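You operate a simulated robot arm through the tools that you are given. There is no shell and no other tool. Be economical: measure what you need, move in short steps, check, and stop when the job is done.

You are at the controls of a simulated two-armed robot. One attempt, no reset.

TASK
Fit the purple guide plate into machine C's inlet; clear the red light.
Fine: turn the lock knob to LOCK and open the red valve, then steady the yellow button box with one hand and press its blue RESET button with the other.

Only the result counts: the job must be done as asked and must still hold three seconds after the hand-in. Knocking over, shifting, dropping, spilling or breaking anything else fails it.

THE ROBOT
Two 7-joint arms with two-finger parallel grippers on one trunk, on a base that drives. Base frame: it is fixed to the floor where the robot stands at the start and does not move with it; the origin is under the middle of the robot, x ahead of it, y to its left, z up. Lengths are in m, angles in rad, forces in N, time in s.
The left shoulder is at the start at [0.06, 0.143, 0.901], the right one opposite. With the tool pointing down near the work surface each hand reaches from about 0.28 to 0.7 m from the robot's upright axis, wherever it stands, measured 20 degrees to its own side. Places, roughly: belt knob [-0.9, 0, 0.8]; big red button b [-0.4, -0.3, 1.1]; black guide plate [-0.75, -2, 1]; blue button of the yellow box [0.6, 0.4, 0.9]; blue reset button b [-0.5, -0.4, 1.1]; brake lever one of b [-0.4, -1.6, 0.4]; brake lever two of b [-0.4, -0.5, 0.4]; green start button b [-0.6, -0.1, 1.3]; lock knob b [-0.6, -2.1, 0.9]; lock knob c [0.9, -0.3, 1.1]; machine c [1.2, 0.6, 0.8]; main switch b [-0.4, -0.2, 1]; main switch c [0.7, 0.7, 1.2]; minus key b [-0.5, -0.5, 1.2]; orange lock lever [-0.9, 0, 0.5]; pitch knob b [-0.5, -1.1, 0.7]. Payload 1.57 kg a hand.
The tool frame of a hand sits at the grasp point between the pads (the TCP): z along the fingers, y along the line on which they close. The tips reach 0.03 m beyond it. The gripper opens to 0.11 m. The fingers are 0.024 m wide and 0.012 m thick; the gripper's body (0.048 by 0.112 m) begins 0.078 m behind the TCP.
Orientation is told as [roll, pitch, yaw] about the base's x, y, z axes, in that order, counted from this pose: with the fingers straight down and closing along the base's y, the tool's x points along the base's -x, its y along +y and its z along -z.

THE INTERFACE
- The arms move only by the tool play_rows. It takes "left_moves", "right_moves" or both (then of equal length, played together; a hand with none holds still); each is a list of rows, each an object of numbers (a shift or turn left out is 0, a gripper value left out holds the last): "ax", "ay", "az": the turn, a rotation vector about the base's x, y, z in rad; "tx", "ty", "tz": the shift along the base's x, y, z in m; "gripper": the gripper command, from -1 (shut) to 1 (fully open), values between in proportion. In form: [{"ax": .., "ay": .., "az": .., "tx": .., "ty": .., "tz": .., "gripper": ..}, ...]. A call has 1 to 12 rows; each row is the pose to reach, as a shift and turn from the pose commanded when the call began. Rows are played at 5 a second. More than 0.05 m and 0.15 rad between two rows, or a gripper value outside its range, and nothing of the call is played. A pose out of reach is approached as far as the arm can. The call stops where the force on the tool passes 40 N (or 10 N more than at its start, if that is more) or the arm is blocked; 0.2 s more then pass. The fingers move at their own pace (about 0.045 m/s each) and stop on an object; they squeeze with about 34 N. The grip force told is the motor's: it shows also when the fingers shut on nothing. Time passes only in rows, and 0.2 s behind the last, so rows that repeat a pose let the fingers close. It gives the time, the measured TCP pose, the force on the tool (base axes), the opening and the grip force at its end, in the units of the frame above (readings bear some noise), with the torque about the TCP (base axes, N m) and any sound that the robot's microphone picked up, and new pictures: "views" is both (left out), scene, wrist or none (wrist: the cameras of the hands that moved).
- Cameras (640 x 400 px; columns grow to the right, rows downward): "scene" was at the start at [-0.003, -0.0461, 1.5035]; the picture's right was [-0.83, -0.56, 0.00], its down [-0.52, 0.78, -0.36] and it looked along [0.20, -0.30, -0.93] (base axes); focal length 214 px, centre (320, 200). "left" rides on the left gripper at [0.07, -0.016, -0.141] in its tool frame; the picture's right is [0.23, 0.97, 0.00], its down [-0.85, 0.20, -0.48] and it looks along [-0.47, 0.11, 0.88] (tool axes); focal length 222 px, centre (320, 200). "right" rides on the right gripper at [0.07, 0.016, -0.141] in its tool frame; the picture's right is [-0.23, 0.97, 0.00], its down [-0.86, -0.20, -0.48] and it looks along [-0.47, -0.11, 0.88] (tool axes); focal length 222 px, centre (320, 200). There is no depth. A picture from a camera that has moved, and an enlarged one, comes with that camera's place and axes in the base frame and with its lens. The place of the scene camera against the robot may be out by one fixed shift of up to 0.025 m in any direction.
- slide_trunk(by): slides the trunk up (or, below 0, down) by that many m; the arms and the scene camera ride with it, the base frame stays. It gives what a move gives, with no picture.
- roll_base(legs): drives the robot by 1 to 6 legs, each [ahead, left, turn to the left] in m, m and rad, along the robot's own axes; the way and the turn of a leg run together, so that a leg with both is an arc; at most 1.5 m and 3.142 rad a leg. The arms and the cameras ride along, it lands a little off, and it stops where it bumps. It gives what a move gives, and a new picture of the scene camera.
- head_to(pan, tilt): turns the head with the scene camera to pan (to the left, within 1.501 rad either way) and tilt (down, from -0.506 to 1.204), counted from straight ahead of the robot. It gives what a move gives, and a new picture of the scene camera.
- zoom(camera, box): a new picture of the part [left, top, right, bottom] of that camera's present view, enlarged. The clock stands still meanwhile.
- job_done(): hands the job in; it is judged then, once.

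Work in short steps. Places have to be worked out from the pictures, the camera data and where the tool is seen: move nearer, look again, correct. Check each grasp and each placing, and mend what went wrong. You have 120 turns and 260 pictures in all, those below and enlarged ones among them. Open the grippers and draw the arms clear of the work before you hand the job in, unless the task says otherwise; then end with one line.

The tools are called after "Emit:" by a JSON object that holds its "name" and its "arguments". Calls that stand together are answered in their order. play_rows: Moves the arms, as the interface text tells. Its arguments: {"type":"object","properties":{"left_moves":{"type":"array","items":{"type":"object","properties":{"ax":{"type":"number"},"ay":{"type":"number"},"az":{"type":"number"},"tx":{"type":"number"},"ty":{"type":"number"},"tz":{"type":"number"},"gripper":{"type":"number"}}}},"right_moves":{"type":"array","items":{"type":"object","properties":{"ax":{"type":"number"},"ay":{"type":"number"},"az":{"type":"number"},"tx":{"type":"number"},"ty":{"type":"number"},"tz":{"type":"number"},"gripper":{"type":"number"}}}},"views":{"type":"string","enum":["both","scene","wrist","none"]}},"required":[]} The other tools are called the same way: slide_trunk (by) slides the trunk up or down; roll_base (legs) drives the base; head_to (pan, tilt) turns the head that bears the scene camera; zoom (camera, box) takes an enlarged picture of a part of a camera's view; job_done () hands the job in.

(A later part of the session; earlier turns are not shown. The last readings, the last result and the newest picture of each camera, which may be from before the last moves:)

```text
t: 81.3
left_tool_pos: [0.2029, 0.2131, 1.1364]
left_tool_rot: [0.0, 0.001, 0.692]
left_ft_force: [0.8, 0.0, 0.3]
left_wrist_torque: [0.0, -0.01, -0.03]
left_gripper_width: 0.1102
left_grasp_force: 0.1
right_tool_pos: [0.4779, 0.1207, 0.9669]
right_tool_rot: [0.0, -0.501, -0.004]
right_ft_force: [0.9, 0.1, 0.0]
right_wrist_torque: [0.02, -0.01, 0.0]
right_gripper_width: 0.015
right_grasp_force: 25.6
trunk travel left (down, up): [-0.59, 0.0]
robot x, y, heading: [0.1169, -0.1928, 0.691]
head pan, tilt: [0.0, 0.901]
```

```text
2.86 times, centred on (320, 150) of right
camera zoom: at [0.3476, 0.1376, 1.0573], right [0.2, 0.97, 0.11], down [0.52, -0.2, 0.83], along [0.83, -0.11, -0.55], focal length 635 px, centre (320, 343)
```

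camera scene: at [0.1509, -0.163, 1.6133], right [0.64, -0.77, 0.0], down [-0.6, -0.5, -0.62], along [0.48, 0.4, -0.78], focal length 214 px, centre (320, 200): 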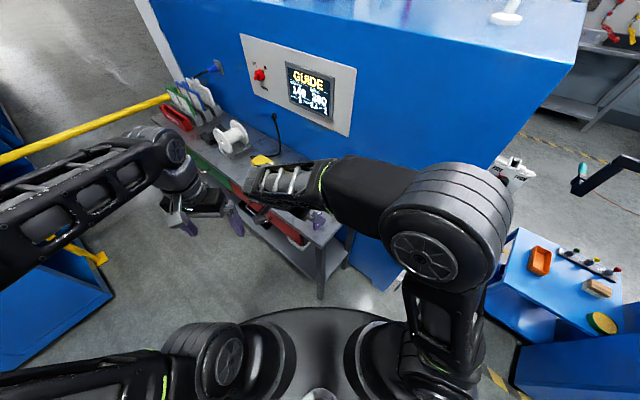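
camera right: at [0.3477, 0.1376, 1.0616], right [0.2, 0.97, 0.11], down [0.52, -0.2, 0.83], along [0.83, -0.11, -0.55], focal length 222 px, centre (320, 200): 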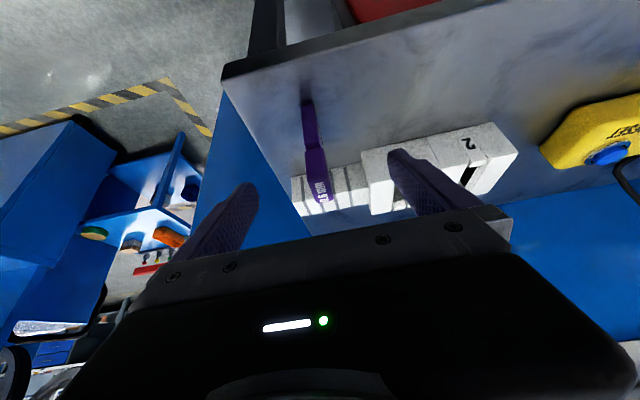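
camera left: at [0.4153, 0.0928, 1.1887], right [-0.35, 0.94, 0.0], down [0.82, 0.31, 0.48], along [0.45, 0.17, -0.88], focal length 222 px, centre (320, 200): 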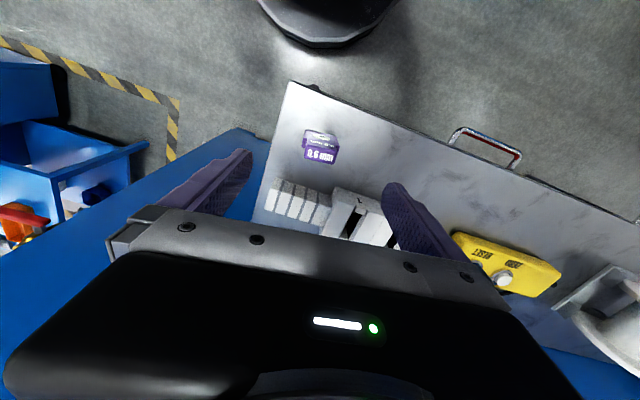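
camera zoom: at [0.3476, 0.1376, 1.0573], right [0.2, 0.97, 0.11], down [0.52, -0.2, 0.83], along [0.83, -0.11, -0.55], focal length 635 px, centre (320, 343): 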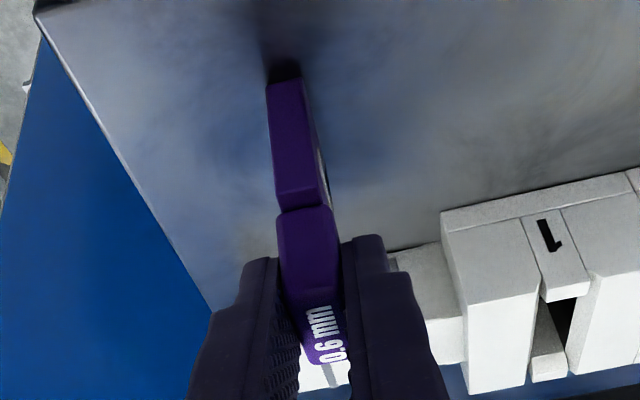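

Gripped at 0.015. I lift to about 1.15 and look whether the plate stays true.

Emit:
{"name": "play_rows", "arguments": {"right_moves": [{"tz": 0.02}, {"tz": 0.06}, {"tz": 0.1}, {"tz": 0.14, "tx": -0.02, "ty": -0.02}, {"tz": 0.18, "tx": -0.03, "ty": -0.03}, {"tz": 0.22, "tx": -0.03, "ty": -0.05}, {"tz": 0.26, "tx": -0.03, "ty": -0.07}, {"tz": 0.29, "tx": -0.03, "ty": -0.09}], "views": "both"}}

Emit:
{"name": "zoom", "arguments": {"camera": "right", "box": [240, 80, 400, 220]}}

```text
t: 83.1
left_tool_pos: [0.199, 0.2134, 1.1367]
left_tool_rot: [0.0, -0.001, 0.691]
left_ft_force: [-0.5, 0.0, 0.5]
left_wrist_torque: [0.02, 0.0, 0.0]
left_gripper_width: 0.1102
left_grasp_force: 0.1
right_tool_pos: [0.4427, 0.0308, 1.2573]
right_tool_rot: [0.002, -0.5, 0.004]
right_ft_force: [-0.1, 0.5, 0.0]
right_wrist_torque: [0.04, 0.01, 0.04]
right_gripper_width: 0.0153
right_grasp_force: 30.9
trunk travel left (down, up): [-0.59, 0.0]
robot x, y, heading: [0.1167, -0.1921, 0.686]
head pan, tilt: [0.0, 0.901]
camera scene: at [0.1483, -0.1645, 1.6134], right [0.64, -0.77, 0.0], down [-0.6, -0.5, -0.62], along [0.48, 0.4, -0.78], focal length 214 px, centre (320, 200)
camera right: at [0.3129, 0.0469, 1.3483], right [0.2, 0.97, 0.11], down [0.52, -0.2, 0.83], along [0.83, -0.11, -0.55], focal length 222 px, centre (320, 200)
```

scene: 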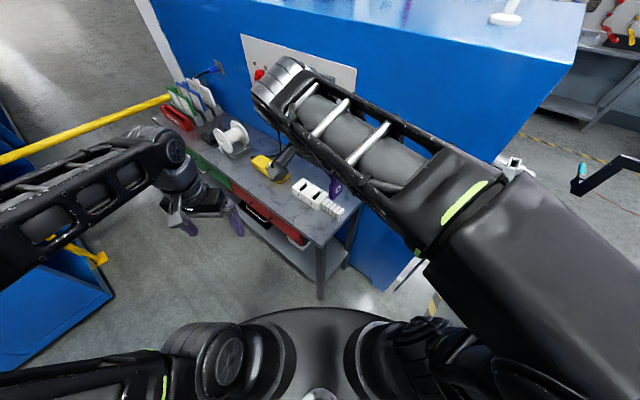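
right: 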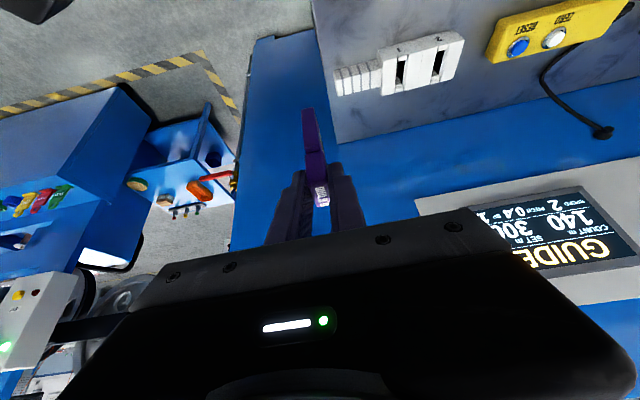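

```text
2.86 times, centred on (320, 150) of right
camera zoom: at [0.3129, 0.0469, 1.3483], right [0.2, 0.97, 0.11], down [0.52, -0.2, 0.83], along [0.83, -0.11, -0.55], focal length 635 px, centre (320, 343)
```

zoom: 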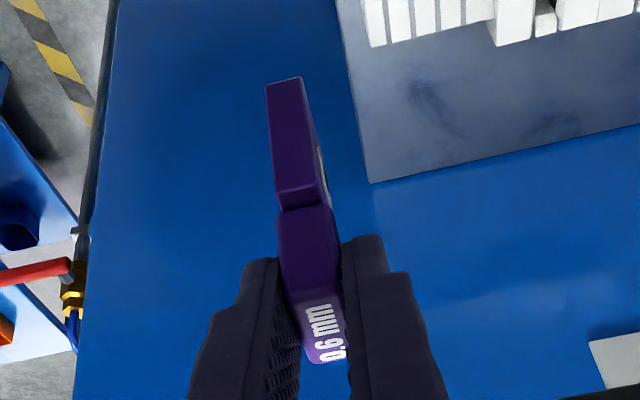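

Plate is unchanged in the hand and height is fine. I shift the hand rightward, then drive to the inlet stand.

Emit:
{"name": "play_rows", "arguments": {"right_moves": [{"tx": 0.012, "ty": -0.038}, {"tx": 0.025, "ty": -0.077}, {"tx": 0.037, "ty": -0.115}, {"tx": 0.05, "ty": -0.154}], "views": "none"}}

Emit:
{"name": "roll_base", "arguments": {"legs": [[-0.1, 0, 0], [0, -0.44, 0], [0.1, 0, 0]]}}

Emit:
{"name": "head_to", "arguments": {"pan": 0.0, "tilt": 0.7}}

```text
t: 84.1
left_tool_pos: [0.2017, 0.2148, 1.1364]
left_tool_rot: [0.001, -0.001, 0.694]
left_ft_force: [-0.3, 0.2, -0.5]
left_wrist_torque: [-0.03, 0.0, -0.02]
left_gripper_width: 0.1102
left_grasp_force: 0.0
right_tool_pos: [0.4991, -0.1267, 1.2549]
right_tool_rot: [0.029, -0.461, 0.001]
right_ft_force: [-0.2, -0.8, -0.3]
right_wrist_torque: [0.0, -0.01, 0.01]
right_gripper_width: 0.015
right_grasp_force: 31.1
trunk travel left (down, up): [-0.59, 0.0]
robot x, y, heading: [0.1192, -0.1945, 0.688]
head pan, tilt: [0.0, 0.901]
```

```text
t: 88.4
left_tool_pos: [0.4889, -0.1313, 1.1355]
left_tool_rot: [0.0, 0.002, 0.695]
left_ft_force: [0.0, 0.4, 0.7]
left_wrist_torque: [-0.04, 0.04, -0.01]
left_gripper_width: 0.1098
left_grasp_force: 0.0
right_tool_pos: [0.785, -0.4711, 1.2575]
right_tool_rot: [0.029, -0.47, 0.001]
right_ft_force: [1.2, 0.7, -0.7]
right_wrist_torque: [-0.02, 0.03, -0.02]
right_gripper_width: 0.0149
right_grasp_force: 31.0
trunk travel left (down, up): [-0.59, 0.0]
robot x, y, heading: [0.4064, -0.5393, 0.691]
head pan, tilt: [0.0, 0.901]
camera scene: at [0.4382, -0.5087, 1.6132], right [0.64, -0.77, 0.0], down [-0.6, -0.5, -0.62], along [0.48, 0.4, -0.78], focal length 214 px, centre (320, 200)
```

scene: 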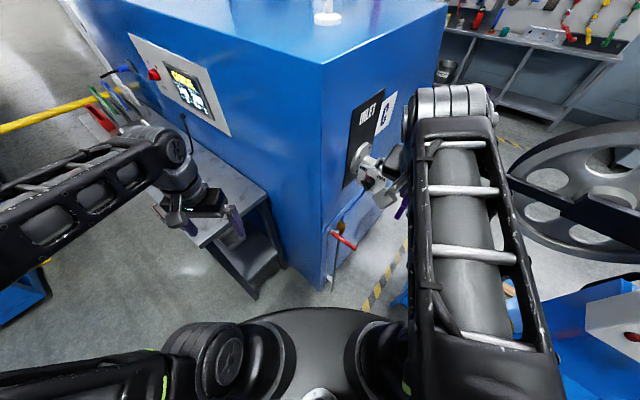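

```text
t: 89.1
left_tool_pos: [0.4869, -0.1319, 1.1381]
left_tool_rot: [-0.002, -0.002, 0.694]
left_ft_force: [-0.1, -0.7, -0.6]
left_wrist_torque: [0.03, -0.01, 0.0]
left_gripper_width: 0.1097
left_grasp_force: 0.0
right_tool_pos: [0.7837, -0.4731, 1.2571]
right_tool_rot: [0.031, -0.469, 0.002]
right_ft_force: [-0.2, 0.2, -0.3]
right_wrist_torque: [0.04, 0.0, 0.01]
right_gripper_width: 0.0149
right_grasp_force: 30.9
trunk travel left (down, up): [-0.59, 0.0]
robot x, y, heading: [0.4063, -0.5431, 0.689]
head pan, tilt: [0.0, 0.7]
camera scene: at [0.4438, -0.5042, 1.6294], right [0.64, -0.77, 0.0], down [-0.5, -0.41, -0.76], along [0.59, 0.49, -0.64], focal length 214 px, centre (320, 200)
```

scene: 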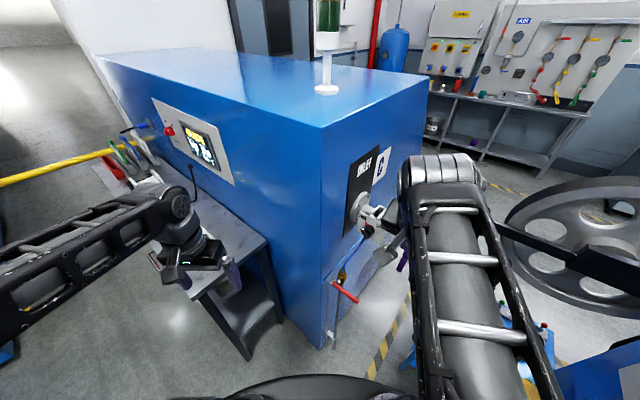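

I move over the nozzle (y -0.40), restoring the exact tilt, and look with both cameras.

Emit:
{"name": "play_rows", "arguments": {"right_moves": [{"tx": 0.043, "ty": 0.0, "ax": -0.015, "ay": -0.016}, {"tx": 0.086, "ty": 0.02, "ax": -0.03, "ay": -0.031}, {"tx": 0.13, "ty": 0.045, "ax": -0.03, "ay": -0.031}, {"tx": 0.171, "ty": 0.065, "ax": -0.03, "ay": -0.031}, {"tx": 0.171, "ty": 0.073, "ax": -0.03, "ay": -0.031}], "views": "both"}}

Emit:
{"name": "zoom", "arguments": {"camera": "right", "box": [220, 60, 420, 220]}}

Emit:
{"name": "zoom", "arguments": {"camera": "scene", "box": [330, 140, 450, 240]}}

```text
refused: row 3 steps farther than a row can; nothing moved
```

```text
2.50 times, centred on (320, 140) of right
camera zoom: at [0.657, -0.4602, 1.3517], right [0.19, 0.97, 0.13], down [0.55, -0.21, 0.81], along [0.81, -0.08, -0.57], focal length 555 px, centre (320, 350)
```

zoom: 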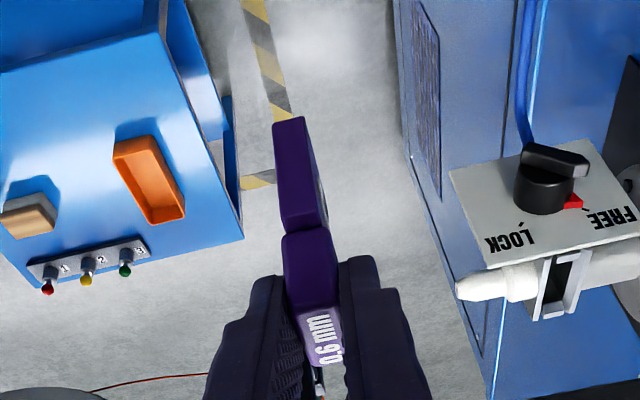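

```text
4.00 times, centred on (390, 190) of scene
camera zoom: at [0.4438, -0.5042, 1.6294], right [0.64, -0.77, 0.0], down [-0.5, -0.41, -0.76], along [0.59, 0.49, -0.64], focal length 858 px, centre (40, 240)
```

zoom: 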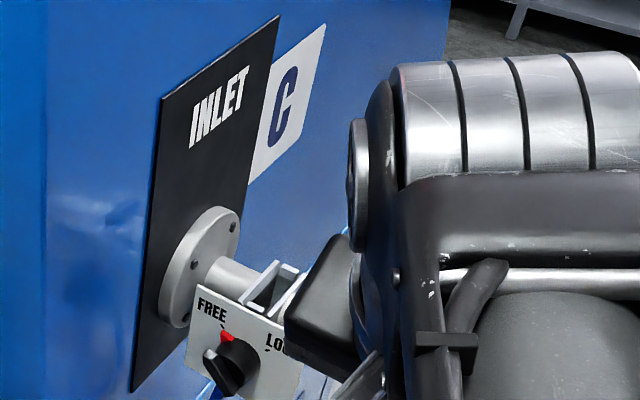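

The wrist camera sees the slot and knob well. Same move with smaller steps.

Emit:
{"name": "play_rows", "arguments": {"right_moves": [{"tx": 0.035, "ty": 0.01, "ax": -0.015, "ay": -0.016}, {"tx": 0.07, "ty": 0.02, "ax": -0.03, "ay": -0.031}, {"tx": 0.105, "ty": 0.035, "ax": -0.03, "ay": -0.031}, {"tx": 0.14, "ty": 0.05, "ax": -0.03, "ay": -0.031}, {"tx": 0.171, "ty": 0.073, "ax": -0.03, "ay": -0.031}], "views": "none"}}

Emit:
{"name": "zoom", "arguments": {"camera": "right", "box": [220, 60, 420, 220]}}

Emit:
{"name": "zoom", "arguments": {"camera": "scene", "box": [330, 140, 450, 240]}}

```text
t: 89.6
left_tool_pos: [0.4886, -0.132, 1.1378]
left_tool_rot: [0.0, 0.001, 0.693]
left_ft_force: [-0.2, -0.1, 0.6]
left_wrist_torque: [-0.01, -0.02, 0.02]
left_gripper_width: 0.1102
left_grasp_force: 0.1
right_tool_pos: [0.7855, -0.4138, 1.2813]
right_tool_rot: [0.054, -0.555, 0.195]
right_ft_force: [0.8, 0.0, -0.7]
right_wrist_torque: [0.01, 0.01, 0.02]
right_gripper_width: 0.0149
right_grasp_force: 30.7
trunk travel left (down, up): [-0.59, 0.0]
robot x, y, heading: [0.4058, -0.5407, 0.691]
head pan, tilt: [0.0, 0.7]
stopped in row 2 (right hand): the arm was blocked; the commanded pose is now the measured one
```

```text
2.50 times, centred on (320, 140) of right
camera zoom: at [0.6507, -0.4317, 1.3646], right [-0.03, 0.99, 0.16], down [0.51, -0.13, 0.85], along [0.86, 0.11, -0.5], focal length 555 px, centre (320, 350)
```

zoom: 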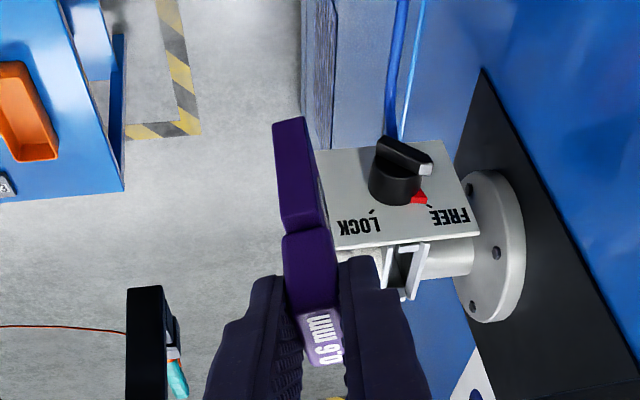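

```text
4.00 times, centred on (390, 190) of scene
camera zoom: at [0.4442, -0.5039, 1.6294], right [0.64, -0.77, 0.0], down [-0.5, -0.41, -0.76], along [0.59, 0.49, -0.64], focal length 858 px, centre (40, 240)
```

zoom: 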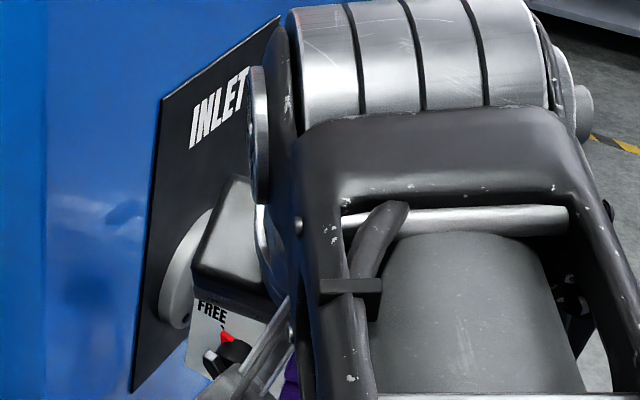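

The arm got into an awkward fold (too close and too high). I lower and re-orient it a little outward, in small steps.

Emit:
{"name": "play_rows", "arguments": {"right_moves": [{"tx": 0.01, "ty": -0.015, "tz": -0.015, "ax": -0.015, "ay": 0.018, "az": -0.07}, {"tx": 0.025, "ty": -0.03, "tz": -0.03, "ax": -0.03, "ay": 0.036, "az": -0.15}, {"tx": 0.04, "ty": -0.045, "tz": -0.04, "ax": -0.047, "ay": 0.055, "az": -0.22}], "views": "scene"}}

```text
t: 90.4
left_tool_pos: [0.4864, -0.1315, 1.1366]
left_tool_rot: [-0.001, 0.001, 0.693]
left_ft_force: [-0.5, -0.1, 0.6]
left_wrist_torque: [-0.02, 0.05, -0.01]
left_gripper_width: 0.1102
left_grasp_force: 0.1
right_tool_pos: [0.7851, -0.4264, 1.2585]
right_tool_rot: [0.087, -0.505, 0.147]
right_ft_force: [0.1, 0.0, 0.6]
right_wrist_torque: [0.0, 0.01, -0.01]
right_gripper_width: 0.0152
right_grasp_force: 30.9
trunk travel left (down, up): [-0.59, 0.0]
robot x, y, heading: [0.4107, -0.5396, 0.692]
head pan, tilt: [0.0, 0.7]
stopped in row 3 (right hand): the arm was blocked; the commanded pose is now the measured one
camera scene: at [0.4442, -0.5039, 1.6295], right [0.64, -0.77, 0.0], down [-0.5, -0.41, -0.76], along [0.59, 0.49, -0.64], focal length 214 px, centre (320, 200)
```

scene: 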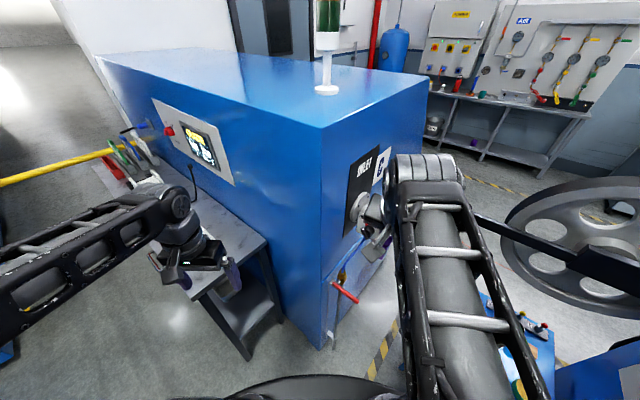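

Emit:
{"name": "play_rows", "arguments": {"right_moves": [{"tz": -0.015, "ty": -0.01}, {"tz": -0.03, "ty": -0.02}, {"tz": -0.045, "ty": -0.03}, {"tz": -0.06, "ty": -0.04}, {"tz": -0.07, "ty": -0.05}], "views": "none"}}

Emit:
{"name": "play_rows", "arguments": {"right_moves": [{"az": -0.04, "ax": -0.02}, {"az": -0.08, "ax": -0.04}, {"az": -0.12, "ax": -0.06}, {"az": -0.16, "ax": -0.08}, {"az": -0.19, "ax": -0.08}], "views": "none"}}

```text
t: 91.6
left_tool_pos: [0.4861, -0.1318, 1.1364]
left_tool_rot: [0.0, 0.0, 0.692]
left_ft_force: [-0.3, -0.2, 0.5]
left_wrist_torque: [-0.02, 0.0, 0.02]
left_gripper_width: 0.11
left_grasp_force: 0.0
right_tool_pos: [0.7804, -0.4706, 1.1747]
right_tool_rot: [0.158, -0.407, 0.157]
right_ft_force: [-0.6, -0.5, -0.8]
right_wrist_torque: [0.02, -0.03, 0.0]
right_gripper_width: 0.015
right_grasp_force: 30.5
trunk travel left (down, up): [-0.59, 0.0]
robot x, y, heading: [0.4056, -0.5401, 0.692]
head pan, tilt: [0.0, 0.7]
```

```text
t: 92.0
left_tool_pos: [0.4875, -0.1315, 1.1373]
left_tool_rot: [0.0, 0.0, 0.693]
left_ft_force: [0.4, -0.5, -0.4]
left_wrist_torque: [0.0, 0.02, -0.02]
left_gripper_width: 0.1099
left_grasp_force: 0.1
right_tool_pos: [0.7716, -0.4646, 1.1708]
right_tool_rot: [0.154, -0.378, 0.161]
right_ft_force: [0.9, 1.2, -1.4]
right_wrist_torque: [0.0, -0.02, -0.04]
right_gripper_width: 0.015
right_grasp_force: 31.0
trunk travel left (down, up): [-0.59, 0.0]
robot x, y, heading: [0.4047, -0.5406, 0.694]
head pan, tilt: [0.0, 0.7]
stopped in row 2 (right hand): the arm was blocked; the commanded pose is now the measured one
```

The arm is at a joint limit because of the large relative yaw. I back off, turn the base to heading ≈0.25, which unwinds the wrist, and then approach.

Emit:
{"name": "roll_base", "arguments": {"legs": [[-0.15, 0, 0], [0, 0, -0.44]]}}

Emit:
{"name": "play_rows", "arguments": {"right_moves": [{"az": 0.07}, {"az": 0.14}, {"az": 0.21}, {"az": 0.28}], "left_moves": [{"tx": -0.03, "ty": 0.01}, {"tx": -0.06, "ty": 0.02}, {"tx": -0.09, "ty": 0.03}, {"tx": -0.11, "ty": 0.03}], "views": "none"}}

```text
t: 94.7
left_tool_pos: [0.5385, -0.2991, 1.1366]
left_tool_rot: [0.002, 0.001, 0.256]
left_ft_force: [0.6, 0.4, -0.2]
left_wrist_torque: [0.0, 0.0, 0.02]
left_gripper_width: 0.11
left_grasp_force: 0.1
right_tool_pos: [0.6555, -0.7215, 1.1712]
right_tool_rot: [0.154, -0.377, -0.276]
right_ft_force: [-0.1, -1.2, -0.8]
right_wrist_torque: [-0.02, 0.0, 0.0]
right_gripper_width: 0.0152
right_grasp_force: 31.2
trunk travel left (down, up): [-0.59, 0.0]
robot x, y, heading: [0.2939, -0.6314, 0.253]
head pan, tilt: [0.0, 0.7]
camera scene: at [0.3414, -0.6194, 1.6295], right [0.25, -0.97, 0.0], down [-0.62, -0.16, -0.76], along [0.74, 0.19, -0.64], focal length 214 px, centre (320, 200)
```

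scene: 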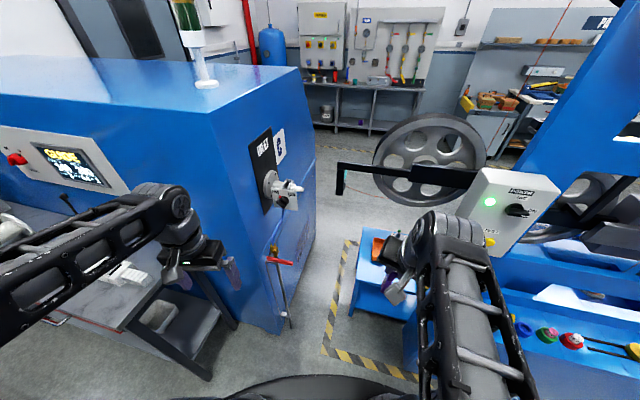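

```text
t: 95.7
left_tool_pos: [0.4267, -0.271, 1.1374]
left_tool_rot: [0.0, 0.001, 0.257]
left_ft_force: [0.5, -1.0, 0.6]
left_wrist_torque: [0.01, 0.02, -0.02]
left_gripper_width: 0.1101
left_grasp_force: 0.0
right_tool_pos: [0.6553, -0.7188, 1.171]
right_tool_rot: [0.155, -0.38, 0.016]
right_ft_force: [-0.8, -0.4, -1.4]
right_wrist_torque: [0.0, -0.03, 0.0]
right_gripper_width: 0.015
right_grasp_force: 30.4
trunk travel left (down, up): [-0.59, 0.0]
robot x, y, heading: [0.2901, -0.6318, 0.259]
head pan, tilt: [0.0, 0.7]
```

Emit:
{"name": "play_rows", "arguments": {"right_moves": [{"ax": -0.05, "ay": -0.04, "az": -0.025, "ty": 0.02}, {"ax": -0.1, "ay": -0.08, "az": -0.05, "ty": 0.04}, {"ax": -0.144, "ay": -0.12, "az": -0.073, "ty": 0.06}, {"ax": -0.144, "ay": -0.12, "az": -0.073, "ty": 0.06, "tz": 0.04}, {"ax": -0.144, "ay": -0.12, "az": -0.073, "ty": 0.06, "tz": 0.085}], "views": "none"}}

```text
t: 96.3
left_tool_pos: [0.4259, -0.2689, 1.1367]
left_tool_rot: [0.001, 0.001, 0.256]
left_ft_force: [-0.5, 0.1, 0.2]
left_wrist_torque: [-0.02, 0.0, 0.0]
left_gripper_width: 0.1102
left_grasp_force: 0.1
right_tool_pos: [0.646, -0.6702, 1.1526]
right_tool_rot: [0.196, -0.317, 0.011]
right_ft_force: [-0.9, 0.3, -0.7]
right_wrist_torque: [-0.01, 0.03, -0.04]
right_gripper_width: 0.0152
right_grasp_force: 30.5
trunk travel left (down, up): [-0.59, 0.0]
robot x, y, heading: [0.2951, -0.6358, 0.249]
head pan, tilt: [0.0, 0.7]
stopped in row 3 (right hand): the arm was blocked; the commanded pose is now the measured one
```

A joint is still at its limit; I stretch the hand outward, which should relieve it.

Emit:
{"name": "play_rows", "arguments": {"right_moves": [{"tx": 0.03}, {"tx": 0.06}, {"tx": 0.09}, {"tx": 0.12}], "views": "none"}}

Emit:
{"name": "play_rows", "arguments": {"right_moves": [{"ax": -0.04, "ay": 0, "az": -0.02}, {"ax": -0.08, "ay": -0.03, "az": -0.03}, {"ax": -0.12, "ay": -0.07, "az": -0.05}, {"ax": -0.16, "ay": -0.11, "az": -0.06}, {"ax": -0.187, "ay": -0.15, "az": -0.071}, {"ax": -0.187, "ay": -0.183, "az": -0.071}], "views": "scene"}}

```text
t: 97.3
left_tool_pos: [0.4267, -0.2682, 1.1359]
left_tool_rot: [0.001, 0.0, 0.256]
left_ft_force: [0.4, 0.3, 1.3]
left_wrist_torque: [0.0, 0.02, 0.01]
left_gripper_width: 0.1102
left_grasp_force: 0.1
right_tool_pos: [0.7669, -0.6683, 1.1532]
right_tool_rot: [0.191, -0.317, 0.008]
right_ft_force: [-0.2, 0.6, -0.4]
right_wrist_torque: [-0.02, -0.03, 0.01]
right_gripper_width: 0.0149
right_grasp_force: 30.6
trunk travel left (down, up): [-0.59, 0.0]
robot x, y, heading: [0.2961, -0.6349, 0.25]
head pan, tilt: [0.0, 0.7]
```

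```text
t: 98.9
left_tool_pos: [0.4277, -0.269, 1.1363]
left_tool_rot: [0.001, -0.001, 0.257]
left_ft_force: [0.3, -0.1, -0.8]
left_wrist_torque: [0.0, 0.02, 0.0]
left_gripper_width: 0.1101
left_grasp_force: 0.0
right_tool_pos: [0.7765, -0.696, 1.1394]
right_tool_rot: [0.037, -0.447, -0.068]
right_ft_force: [0.2, -1.1, -0.3]
right_wrist_torque: [-0.01, 0.03, -0.01]
right_gripper_width: 0.0148
right_grasp_force: 30.7
trunk travel left (down, up): [-0.59, 0.0]
robot x, y, heading: [0.2961, -0.6352, 0.254]
head pan, tilt: [0.0, 0.7]
stopped in row 6 (right hand): the arm was blocked; the commanded pose is now the measured one
camera scene: at [0.3414, -0.6192, 1.6295], right [0.25, -0.97, 0.0], down [-0.62, -0.16, -0.76], along [0.74, 0.19, -0.64], focal length 214 px, centre (320, 200)
```

scene: 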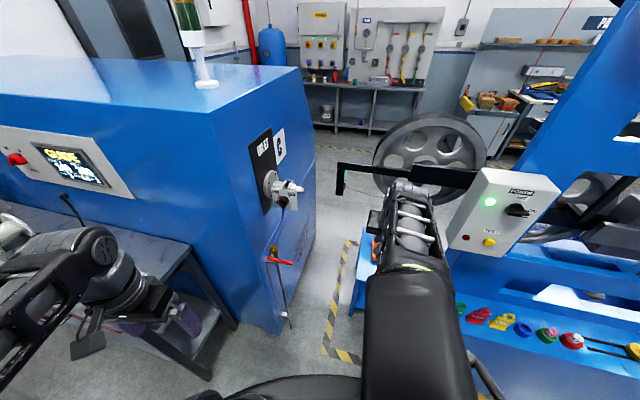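

I try rising from this stretched pose while restoring orientation slowly.

Emit:
{"name": "play_rows", "arguments": {"right_moves": [{"tz": 0.02, "tx": 0.01, "ty": 0.01}, {"tz": 0.04, "tx": 0.02, "ty": 0.02, "az": 0.03}, {"tz": 0.06, "tx": 0.02, "ty": 0.03, "az": 0.06}, {"tz": 0.08, "tx": 0.02, "ty": 0.04, "az": 0.068}, {"tz": 0.1, "tx": 0.02, "ty": 0.05, "az": 0.068}], "views": "none"}}

```text
t: 100.1
left_tool_pos: [0.4281, -0.2682, 1.1364]
left_tool_rot: [0.001, 0.001, 0.256]
left_ft_force: [0.2, -0.6, 0.2]
left_wrist_torque: [-0.01, 0.02, -0.01]
left_gripper_width: 0.11
left_grasp_force: 0.1
right_tool_pos: [0.7944, -0.644, 1.2392]
right_tool_rot: [0.035, -0.448, 0.003]
right_ft_force: [-1.0, -0.4, -0.4]
right_wrist_torque: [0.01, -0.02, 0.0]
right_gripper_width: 0.0147
right_grasp_force: 30.7
trunk travel left (down, up): [-0.59, 0.0]
robot x, y, heading: [0.29, -0.6353, 0.254]
head pan, tilt: [0.0, 0.7]
```

Rising works. Now the residual rotation.

Emit:
{"name": "play_rows", "arguments": {"right_moves": [{"ax": -0.016, "ay": -0.026, "az": -0.009}, {"ax": -0.032, "ay": -0.052, "az": -0.018}, {"ax": -0.032, "ay": -0.052, "az": -0.018}], "views": "wrist"}}

```text
t: 100.9
left_tool_pos: [0.4278, -0.2681, 1.1364]
left_tool_rot: [-0.001, 0.001, 0.257]
left_ft_force: [0.6, 0.1, -0.4]
left_wrist_torque: [0.03, 0.01, 0.03]
left_gripper_width: 0.1101
left_grasp_force: 0.1
right_tool_pos: [0.7944, -0.643, 1.2393]
right_tool_rot: [0.0, -0.502, 0.001]
right_ft_force: [0.7, -1.5, 0.2]
right_wrist_torque: [0.0, 0.01, 0.01]
right_gripper_width: 0.0148
right_grasp_force: 31.4
trunk travel left (down, up): [-0.59, 0.0]
robot x, y, heading: [0.2919, -0.6339, 0.259]
head pan, tilt: [0.0, 0.7]
camera right: at [0.6648, -0.6271, 1.3298], right [0.2, 0.97, 0.11], down [0.52, -0.2, 0.83], along [0.83, -0.11, -0.55], focal length 222 px, centre (320, 200)
```

right: 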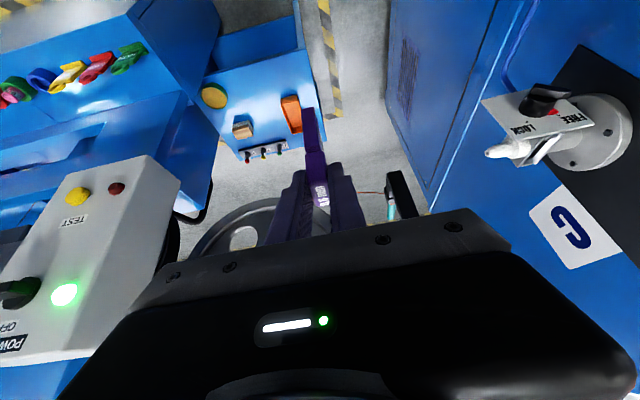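

Orientation is exact now, at good height. I drive the base so that the hand comes next to the slot, short of it.

Emit:
{"name": "roll_base", "arguments": {"legs": [[0, 0.206, 0], [0.195, 0, 0]]}}

Emit:
{"name": "zoom", "arguments": {"camera": "right", "box": [220, 60, 420, 220]}}

```text
t: 103.7
left_tool_pos: [0.57, -0.0202, 1.1361]
left_tool_rot: [-0.001, 0.001, 0.254]
left_ft_force: [1.1, -0.9, 0.0]
left_wrist_torque: [-0.02, -0.01, -0.02]
left_gripper_width: 0.1102
left_grasp_force: 0.0
right_tool_pos: [0.9358, -0.3973, 1.2394]
right_tool_rot: [0.0, -0.499, -0.001]
right_ft_force: [0.1, 0.0, -1.5]
right_wrist_torque: [-0.01, 0.05, 0.02]
right_gripper_width: 0.0151
right_grasp_force: 30.8
trunk travel left (down, up): [-0.59, 0.0]
robot x, y, heading: [0.4311, -0.3853, 0.25]
head pan, tilt: [0.0, 0.7]
camera scene: at [0.4829, -0.3708, 1.6294], right [0.25, -0.97, 0.0], down [-0.62, -0.16, -0.76], along [0.74, 0.19, -0.65], focal length 214 px, centre (320, 200)
```

scene: 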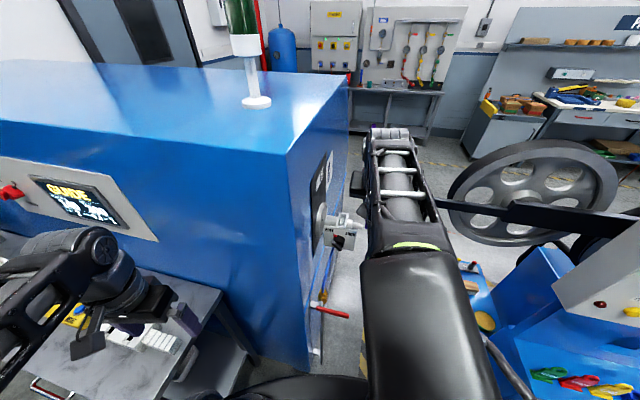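

```text
2.50 times, centred on (320, 140) of right
camera zoom: at [0.806, -0.3799, 1.3294], right [0.2, 0.97, 0.11], down [0.52, -0.2, 0.83], along [0.83, -0.11, -0.55], focal length 555 px, centre (320, 350)
```

zoom: 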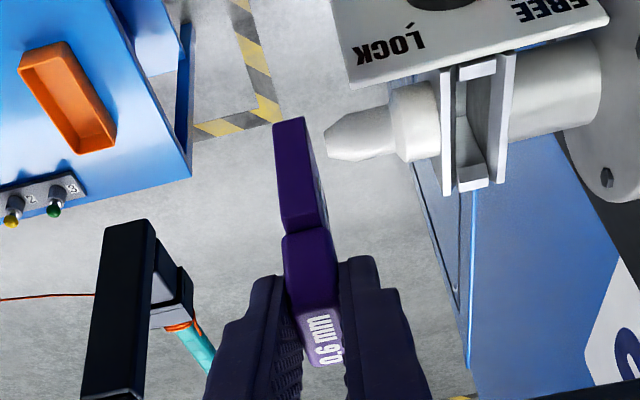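

Slot centre now (0.971,-0.3205), wall top ≈1.125, interior ≈0.017 wide, plate body ≈0.012. I move toward it in two parts, checking the clearance to the machine face.

Emit:
{"name": "play_rows", "arguments": {"right_moves": [{"tx": 0.01, "ty": 0.025}, {"tx": 0.02, "ty": 0.05}, {"tx": 0.027, "ty": 0.075}], "views": "none"}}

Emit:
{"name": "zoom", "arguments": {"camera": "right", "box": [260, 80, 360, 160]}}

Emit:
{"name": "zoom", "arguments": {"camera": "scene", "box": [280, 100, 460, 260]}}

```text
t: 104.5
left_tool_pos: [0.5685, -0.0208, 1.137]
left_tool_rot: [0.0, 0.002, 0.252]
left_ft_force: [0.3, -1.0, -1.0]
left_wrist_torque: [-0.01, 0.02, -0.01]
left_gripper_width: 0.11
left_grasp_force: 0.1
right_tool_pos: [0.9629, -0.3219, 1.2409]
right_tool_rot: [0.0, -0.502, -0.003]
right_ft_force: [-0.9, -0.1, -0.7]
right_wrist_torque: [-0.03, 0.01, -0.01]
right_gripper_width: 0.0151
right_grasp_force: 30.3
trunk travel left (down, up): [-0.59, 0.0]
robot x, y, heading: [0.4346, -0.3862, 0.251]
head pan, tilt: [0.0, 0.7]
```

```text
5.00 times, centred on (310, 120) of right
camera zoom: at [0.8323, -0.3038, 1.33], right [0.2, 0.97, 0.11], down [0.52, -0.2, 0.83], along [0.83, -0.11, -0.55], focal length 1111 px, centre (370, 600)
```

zoom: 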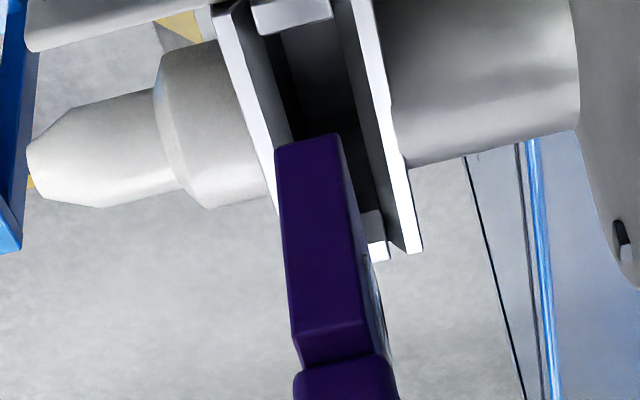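

```text
2.50 times, centred on (370, 180) of scene
camera zoom: at [0.4819, -0.3705, 1.6294], right [0.25, -0.97, 0.0], down [-0.62, -0.16, -0.76], along [0.74, 0.19, -0.64], focal length 536 px, centre (195, 250)
```

zoom: 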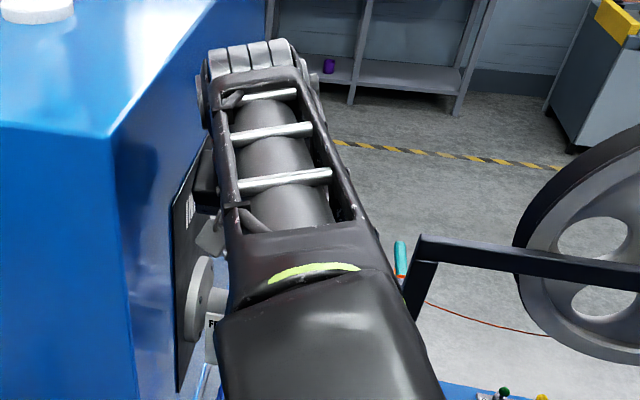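

Plate is nearly over the slot; needs about +1.5 mm y. I lower 2 cm to hover just over the walls and look again.

Emit:
{"name": "play_rows", "arguments": {"right_moves": [{"tx": -0.001, "ty": 0.0015, "tz": -0.01}, {"tx": -0.001, "ty": 0.0015, "tz": -0.02}, {"tx": -0.001, "ty": 0.0015, "tz": -0.02}], "views": "none"}}

Emit:
{"name": "zoom", "arguments": {"camera": "right", "box": [280, 70, 350, 130]}}

```text
t: 105.3
left_tool_pos: [0.5697, -0.021, 1.1361]
left_tool_rot: [0.0, -0.001, 0.254]
left_ft_force: [0.1, -0.4, -0.8]
left_wrist_torque: [0.0, 0.01, -0.02]
left_gripper_width: 0.11
left_grasp_force: 0.1
right_tool_pos: [0.961, -0.3206, 1.22]
right_tool_rot: [0.0, -0.501, -0.003]
right_ft_force: [-0.3, 1.3, -1.5]
right_wrist_torque: [-0.04, 0.0, 0.01]
right_gripper_width: 0.015
right_grasp_force: 31.0
trunk travel left (down, up): [-0.59, 0.0]
robot x, y, heading: [0.431, -0.3814, 0.252]
head pan, tilt: [0.0, 0.7]
```

```text
6.67 times, centred on (315, 100) of right
camera zoom: at [0.8313, -0.3033, 1.3098], right [0.2, 0.97, 0.11], down [0.52, -0.2, 0.83], along [0.83, -0.11, -0.55], focal length 1481 px, centre (353, 867)
```

zoom: 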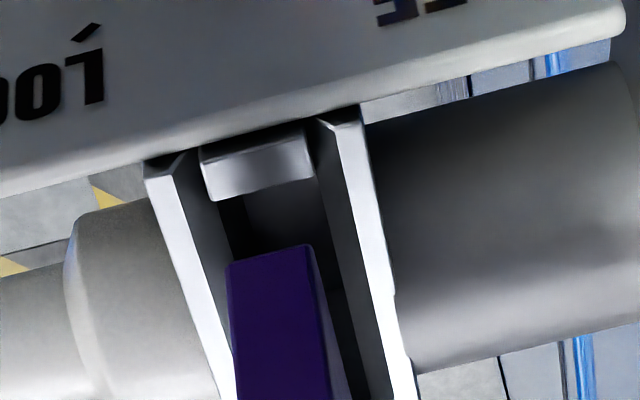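

Lateral alignment within a millimetre. I descend gently in small steps and check the force.

Emit:
{"name": "play_rows", "arguments": {"right_moves": [{"tz": -0.005, "ty": 0.0003}, {"tz": -0.01, "ty": 0.0003}, {"tz": -0.015, "ty": 0.0003}, {"tz": -0.015, "ty": 0.0003}], "views": "none"}}

Emit:
{"name": "zoom", "arguments": {"camera": "right", "box": [280, 70, 350, 130]}}

```text
t: 106.3
left_tool_pos: [0.5698, -0.0215, 1.1367]
left_tool_rot: [0.0, 0.001, 0.252]
left_ft_force: [-0.2, -0.1, 0.1]
left_wrist_torque: [-0.01, 0.02, -0.04]
left_gripper_width: 0.11
left_grasp_force: 0.1
right_tool_pos: [0.9601, -0.3211, 1.2045]
right_tool_rot: [0.001, -0.501, -0.002]
right_ft_force: [3.0, -0.2, 2.7]
right_wrist_torque: [0.02, -0.21, 0.02]
right_gripper_width: 0.0148
right_grasp_force: 30.4
trunk travel left (down, up): [-0.59, 0.0]
robot x, y, heading: [0.4291, -0.3831, 0.251]
head pan, tilt: [0.0, 0.7]
```

```text
6.67 times, centred on (315, 100) of right
camera zoom: at [0.8313, -0.3036, 1.2947], right [0.2, 0.97, 0.11], down [0.52, -0.2, 0.83], along [0.83, -0.11, -0.55], focal length 1481 px, centre (353, 867)
```

zoom: 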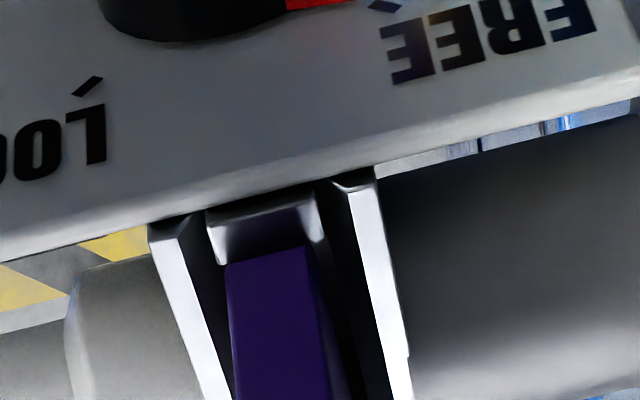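

Slight contact with the near post (push toward +x). I lift a bit, shift +3 mm x, and go down again.

Emit:
{"name": "play_rows", "arguments": {"right_moves": [{"tz": 0.004, "tx": 0.001, "ty": 0.0005}, {"tz": 0.004, "tx": 0.003, "ty": 0.0005}, {"tz": -0.003, "tx": 0.003, "ty": 0.0005}, {"tz": -0.008, "tx": 0.003, "ty": 0.0005}, {"tz": -0.008, "tx": 0.003, "ty": 0.0005}], "views": "none"}}

Emit:
{"name": "zoom", "arguments": {"camera": "right", "box": [280, 70, 350, 130]}}

```text
t: 107.5
left_tool_pos: [0.569, -0.0222, 1.1363]
left_tool_rot: [0.0, 0.002, 0.251]
left_ft_force: [-0.4, -0.6, -0.1]
left_wrist_torque: [-0.03, 0.01, 0.01]
left_gripper_width: 0.11
left_grasp_force: 0.0
right_tool_pos: [0.9654, -0.3204, 1.1969]
right_tool_rot: [-0.001, -0.502, -0.004]
right_ft_force: [7.0, -0.4, 6.1]
right_wrist_torque: [-0.02, -0.47, 0.01]
right_gripper_width: 0.015
right_grasp_force: 30.4
trunk travel left (down, up): [-0.59, 0.0]
robot x, y, heading: [0.4318, -0.3879, 0.251]
head pan, tilt: [0.0, 0.7]
```

```text
6.67 times, centred on (315, 100) of right
camera zoom: at [0.8352, -0.3035, 1.2876], right [0.2, 0.97, 0.11], down [0.52, -0.2, 0.83], along [0.83, -0.11, -0.54], focal length 1481 px, centre (353, 867)
```

zoom: 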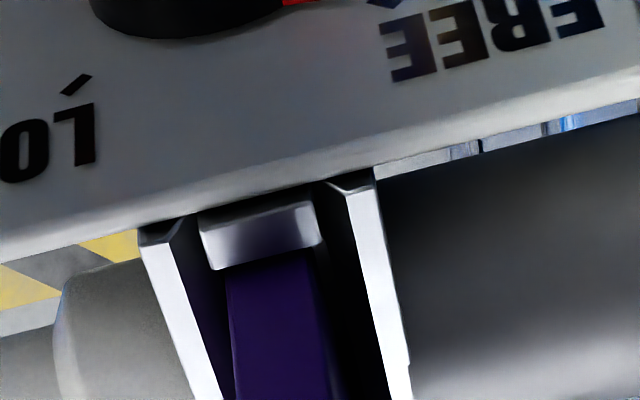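

Torque shows the contact is at the near lower corner; I shift another +4 mm in x and try again.

Emit:
{"name": "play_rows", "arguments": {"right_moves": [{"tz": 0.004, "tx": 0.002}, {"tz": 0.004, "tx": 0.004}, {"tz": -0.001, "tx": 0.004}, {"tz": -0.006, "tx": 0.004}, {"tz": -0.006, "tx": 0.004}], "views": "none"}}

Emit:
{"name": "zoom", "arguments": {"camera": "right", "box": [270, 70, 370, 170]}}

```text
t: 108.7
left_tool_pos: [0.5685, -0.0218, 1.1369]
left_tool_rot: [0.001, 0.001, 0.253]
left_ft_force: [-0.1, -1.3, -0.2]
left_wrist_torque: [-0.02, -0.03, 0.0]
left_gripper_width: 0.11
left_grasp_force: 0.1
right_tool_pos: [0.9679, -0.3203, 1.1915]
right_tool_rot: [0.001, -0.499, -0.001]
right_ft_force: [0.7, 0.7, -1.5]
right_wrist_torque: [0.04, 0.0, -0.01]
right_gripper_width: 0.0151
right_grasp_force: 30.3
trunk travel left (down, up): [-0.59, 0.0]
robot x, y, heading: [0.4304, -0.3877, 0.251]
head pan, tilt: [0.0, 0.7]
```

```text
4.00 times, centred on (320, 120) of right
camera zoom: at [0.8376, -0.3026, 1.2815], right [0.2, 0.97, 0.11], down [0.52, -0.2, 0.83], along [0.83, -0.11, -0.55], focal length 888 px, centre (320, 520)
```

zoom: 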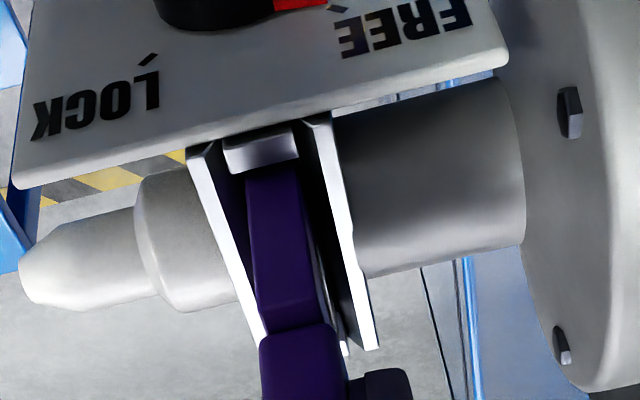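

Free now and inside the slot. I continue down in steps.

Emit:
{"name": "play_rows", "arguments": {"right_moves": [{"tz": -0.005, "ty": 0.0005}, {"tz": -0.01, "ty": 0.001}, {"tz": -0.015, "ty": 0.001}, {"tz": -0.015, "ty": 0.001}], "views": "none"}}

Emit:
{"name": "zoom", "arguments": {"camera": "right", "box": [270, 70, 370, 170]}}

```text
t: 109.7
left_tool_pos: [0.5687, -0.021, 1.1378]
left_tool_rot: [0.0, 0.0, 0.253]
left_ft_force: [-0.3, -0.4, -0.9]
left_wrist_torque: [-0.04, -0.03, -0.01]
left_gripper_width: 0.1098
left_grasp_force: 0.1
right_tool_pos: [0.9672, -0.3197, 1.1768]
right_tool_rot: [0.0, -0.5, -0.004]
right_ft_force: [0.5, -1.3, -0.7]
right_wrist_torque: [-0.11, 0.01, 0.02]
right_gripper_width: 0.015
right_grasp_force: 31.0
trunk travel left (down, up): [-0.59, 0.0]
robot x, y, heading: [0.4295, -0.3834, 0.246]
head pan, tilt: [0.0, 0.7]
```

```text
4.00 times, centred on (320, 120) of right
camera zoom: at [0.8379, -0.3013, 1.2665], right [0.2, 0.97, 0.11], down [0.52, -0.2, 0.83], along [0.83, -0.11, -0.55], focal length 888 px, centre (320, 520)
```

zoom: 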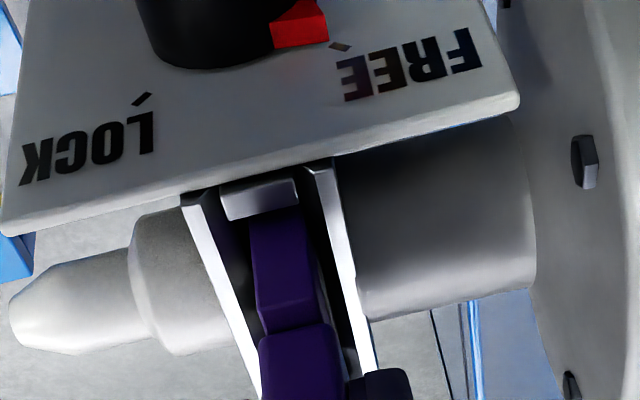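

Slight side touch; I ease y back half a mm and go on down.

Emit:
{"name": "play_rows", "arguments": {"right_moves": [{"tz": -0.005, "ty": -0.0007}, {"tz": -0.01, "ty": -0.0007}, {"tz": -0.014, "ty": -0.0007}, {"tz": -0.014, "ty": -0.0007}], "views": "none"}}

Emit:
{"name": "zoom", "arguments": {"camera": "right", "box": [270, 70, 370, 170]}}

```text
t: 110.7
left_tool_pos: [0.569, -0.0224, 1.1373]
left_tool_rot: [0.0, 0.001, 0.252]
left_ft_force: [0.3, -0.7, 0.7]
left_wrist_torque: [0.0, 0.02, -0.01]
left_gripper_width: 0.1101
left_grasp_force: 0.0
right_tool_pos: [0.966, -0.3193, 1.1619]
right_tool_rot: [-0.002, -0.501, -0.004]
right_ft_force: [1.8, 0.0, 0.0]
right_wrist_torque: [0.01, -0.15, 0.02]
right_gripper_width: 0.0149
right_grasp_force: 31.6
trunk travel left (down, up): [-0.59, 0.0]
robot x, y, heading: [0.4312, -0.3919, 0.248]
head pan, tilt: [0.0, 0.7]
```

```text
4.00 times, centred on (320, 120) of right
camera zoom: at [0.8371, -0.3026, 1.252], right [0.2, 0.97, 0.11], down [0.52, -0.2, 0.83], along [0.83, -0.11, -0.55], focal length 888 px, centre (320, 520)
```

zoom: 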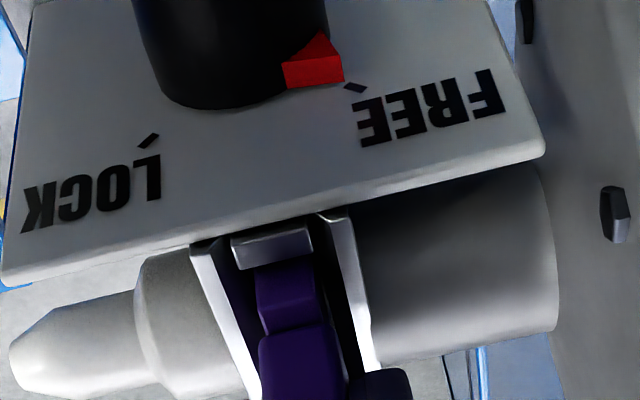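

About 8 mm remain until the tab sits on the walls. Continue gently.

Emit:
{"name": "play_rows", "arguments": {"right_moves": [{"tz": -0.004, "tx": 0.001}, {"tz": -0.007, "tx": 0.001}, {"tz": -0.01, "tx": 0.001}, {"tz": -0.01, "tx": 0.001}], "views": "none"}}

Emit:
{"name": "zoom", "arguments": {"camera": "right", "box": [270, 70, 370, 170]}}

```text
t: 111.7
left_tool_pos: [0.5666, -0.0219, 1.1382]
left_tool_rot: [0.0, -0.002, 0.254]
left_ft_force: [0.2, -0.1, -0.4]
left_wrist_torque: [0.01, -0.04, 0.0]
left_gripper_width: 0.1099
left_grasp_force: 0.0
right_tool_pos: [0.966, -0.3203, 1.1539]
right_tool_rot: [0.003, -0.508, -0.002]
right_ft_force: [5.1, 0.6, 25.9]
right_wrist_torque: [0.13, -0.15, 0.02]
right_gripper_width: 0.0152
right_grasp_force: 31.5
trunk travel left (down, up): [-0.59, 0.0]
robot x, y, heading: [0.4291, -0.3857, 0.254]
head pan, tilt: [0.0, 0.7]
```

```text
4.00 times, centred on (320, 120) of right
camera zoom: at [0.8362, -0.3024, 1.2447], right [0.2, 0.97, 0.11], down [0.51, -0.2, 0.83], along [0.83, -0.11, -0.54], focal length 888 px, centre (320, 520)
```

zoom: 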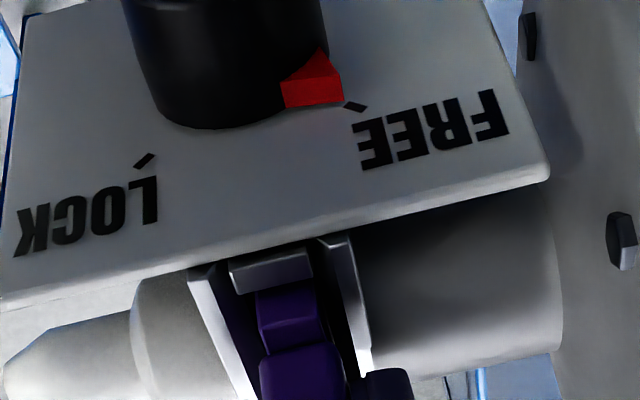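

It bottomed with 26 N—seated on the slot floor. I relieve the push and open only partly (the machine face is near), then check.

Emit:
{"name": "play_rows", "arguments": {"right_moves": [{"tz": 0.003, "ty": 0.0005}, {"tz": 0.003, "ty": 0.0005, "gripper": -0.5}, {"tz": 0.003, "ty": 0.0005, "gripper": -0.3}, {"tz": 0.003, "ty": 0.0005, "gripper": -0.3}], "views": "none"}}

Emit:
{"name": "zoom", "arguments": {"camera": "right", "box": [250, 80, 390, 220]}}

```text
t: 112.7
left_tool_pos: [0.5678, -0.0218, 1.1363]
left_tool_rot: [0.0, 0.0, 0.254]
left_ft_force: [-0.9, -0.7, 0.0]
left_wrist_torque: [0.03, 0.01, 0.0]
left_gripper_width: 0.11
left_grasp_force: 0.0
right_tool_pos: [0.9686, -0.3193, 1.1541]
right_tool_rot: [0.001, -0.499, -0.002]
right_ft_force: [-0.8, -0.5, 0.4]
right_wrist_torque: [-0.02, 0.01, -0.02]
right_gripper_width: 0.0385
right_grasp_force: 0.0
trunk travel left (down, up): [-0.59, 0.0]
robot x, y, heading: [0.4343, -0.3839, 0.251]
head pan, tilt: [0.0, 0.7]
```

```text
2.86 times, centred on (320, 150) of right
camera zoom: at [0.8383, -0.3018, 1.2447], right [0.2, 0.97, 0.11], down [0.52, -0.2, 0.83], along [0.83, -0.11, -0.55], focal length 635 px, centre (320, 343)
```

zoom: 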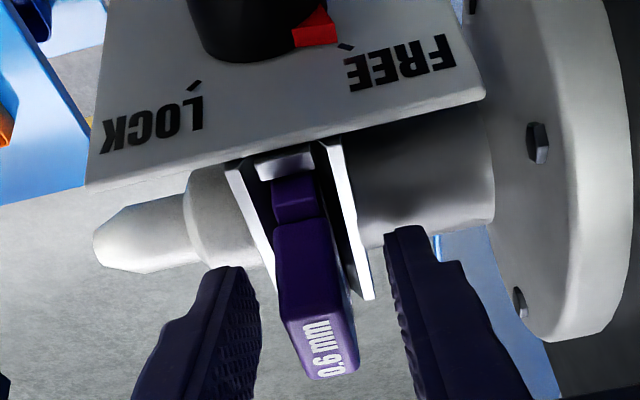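

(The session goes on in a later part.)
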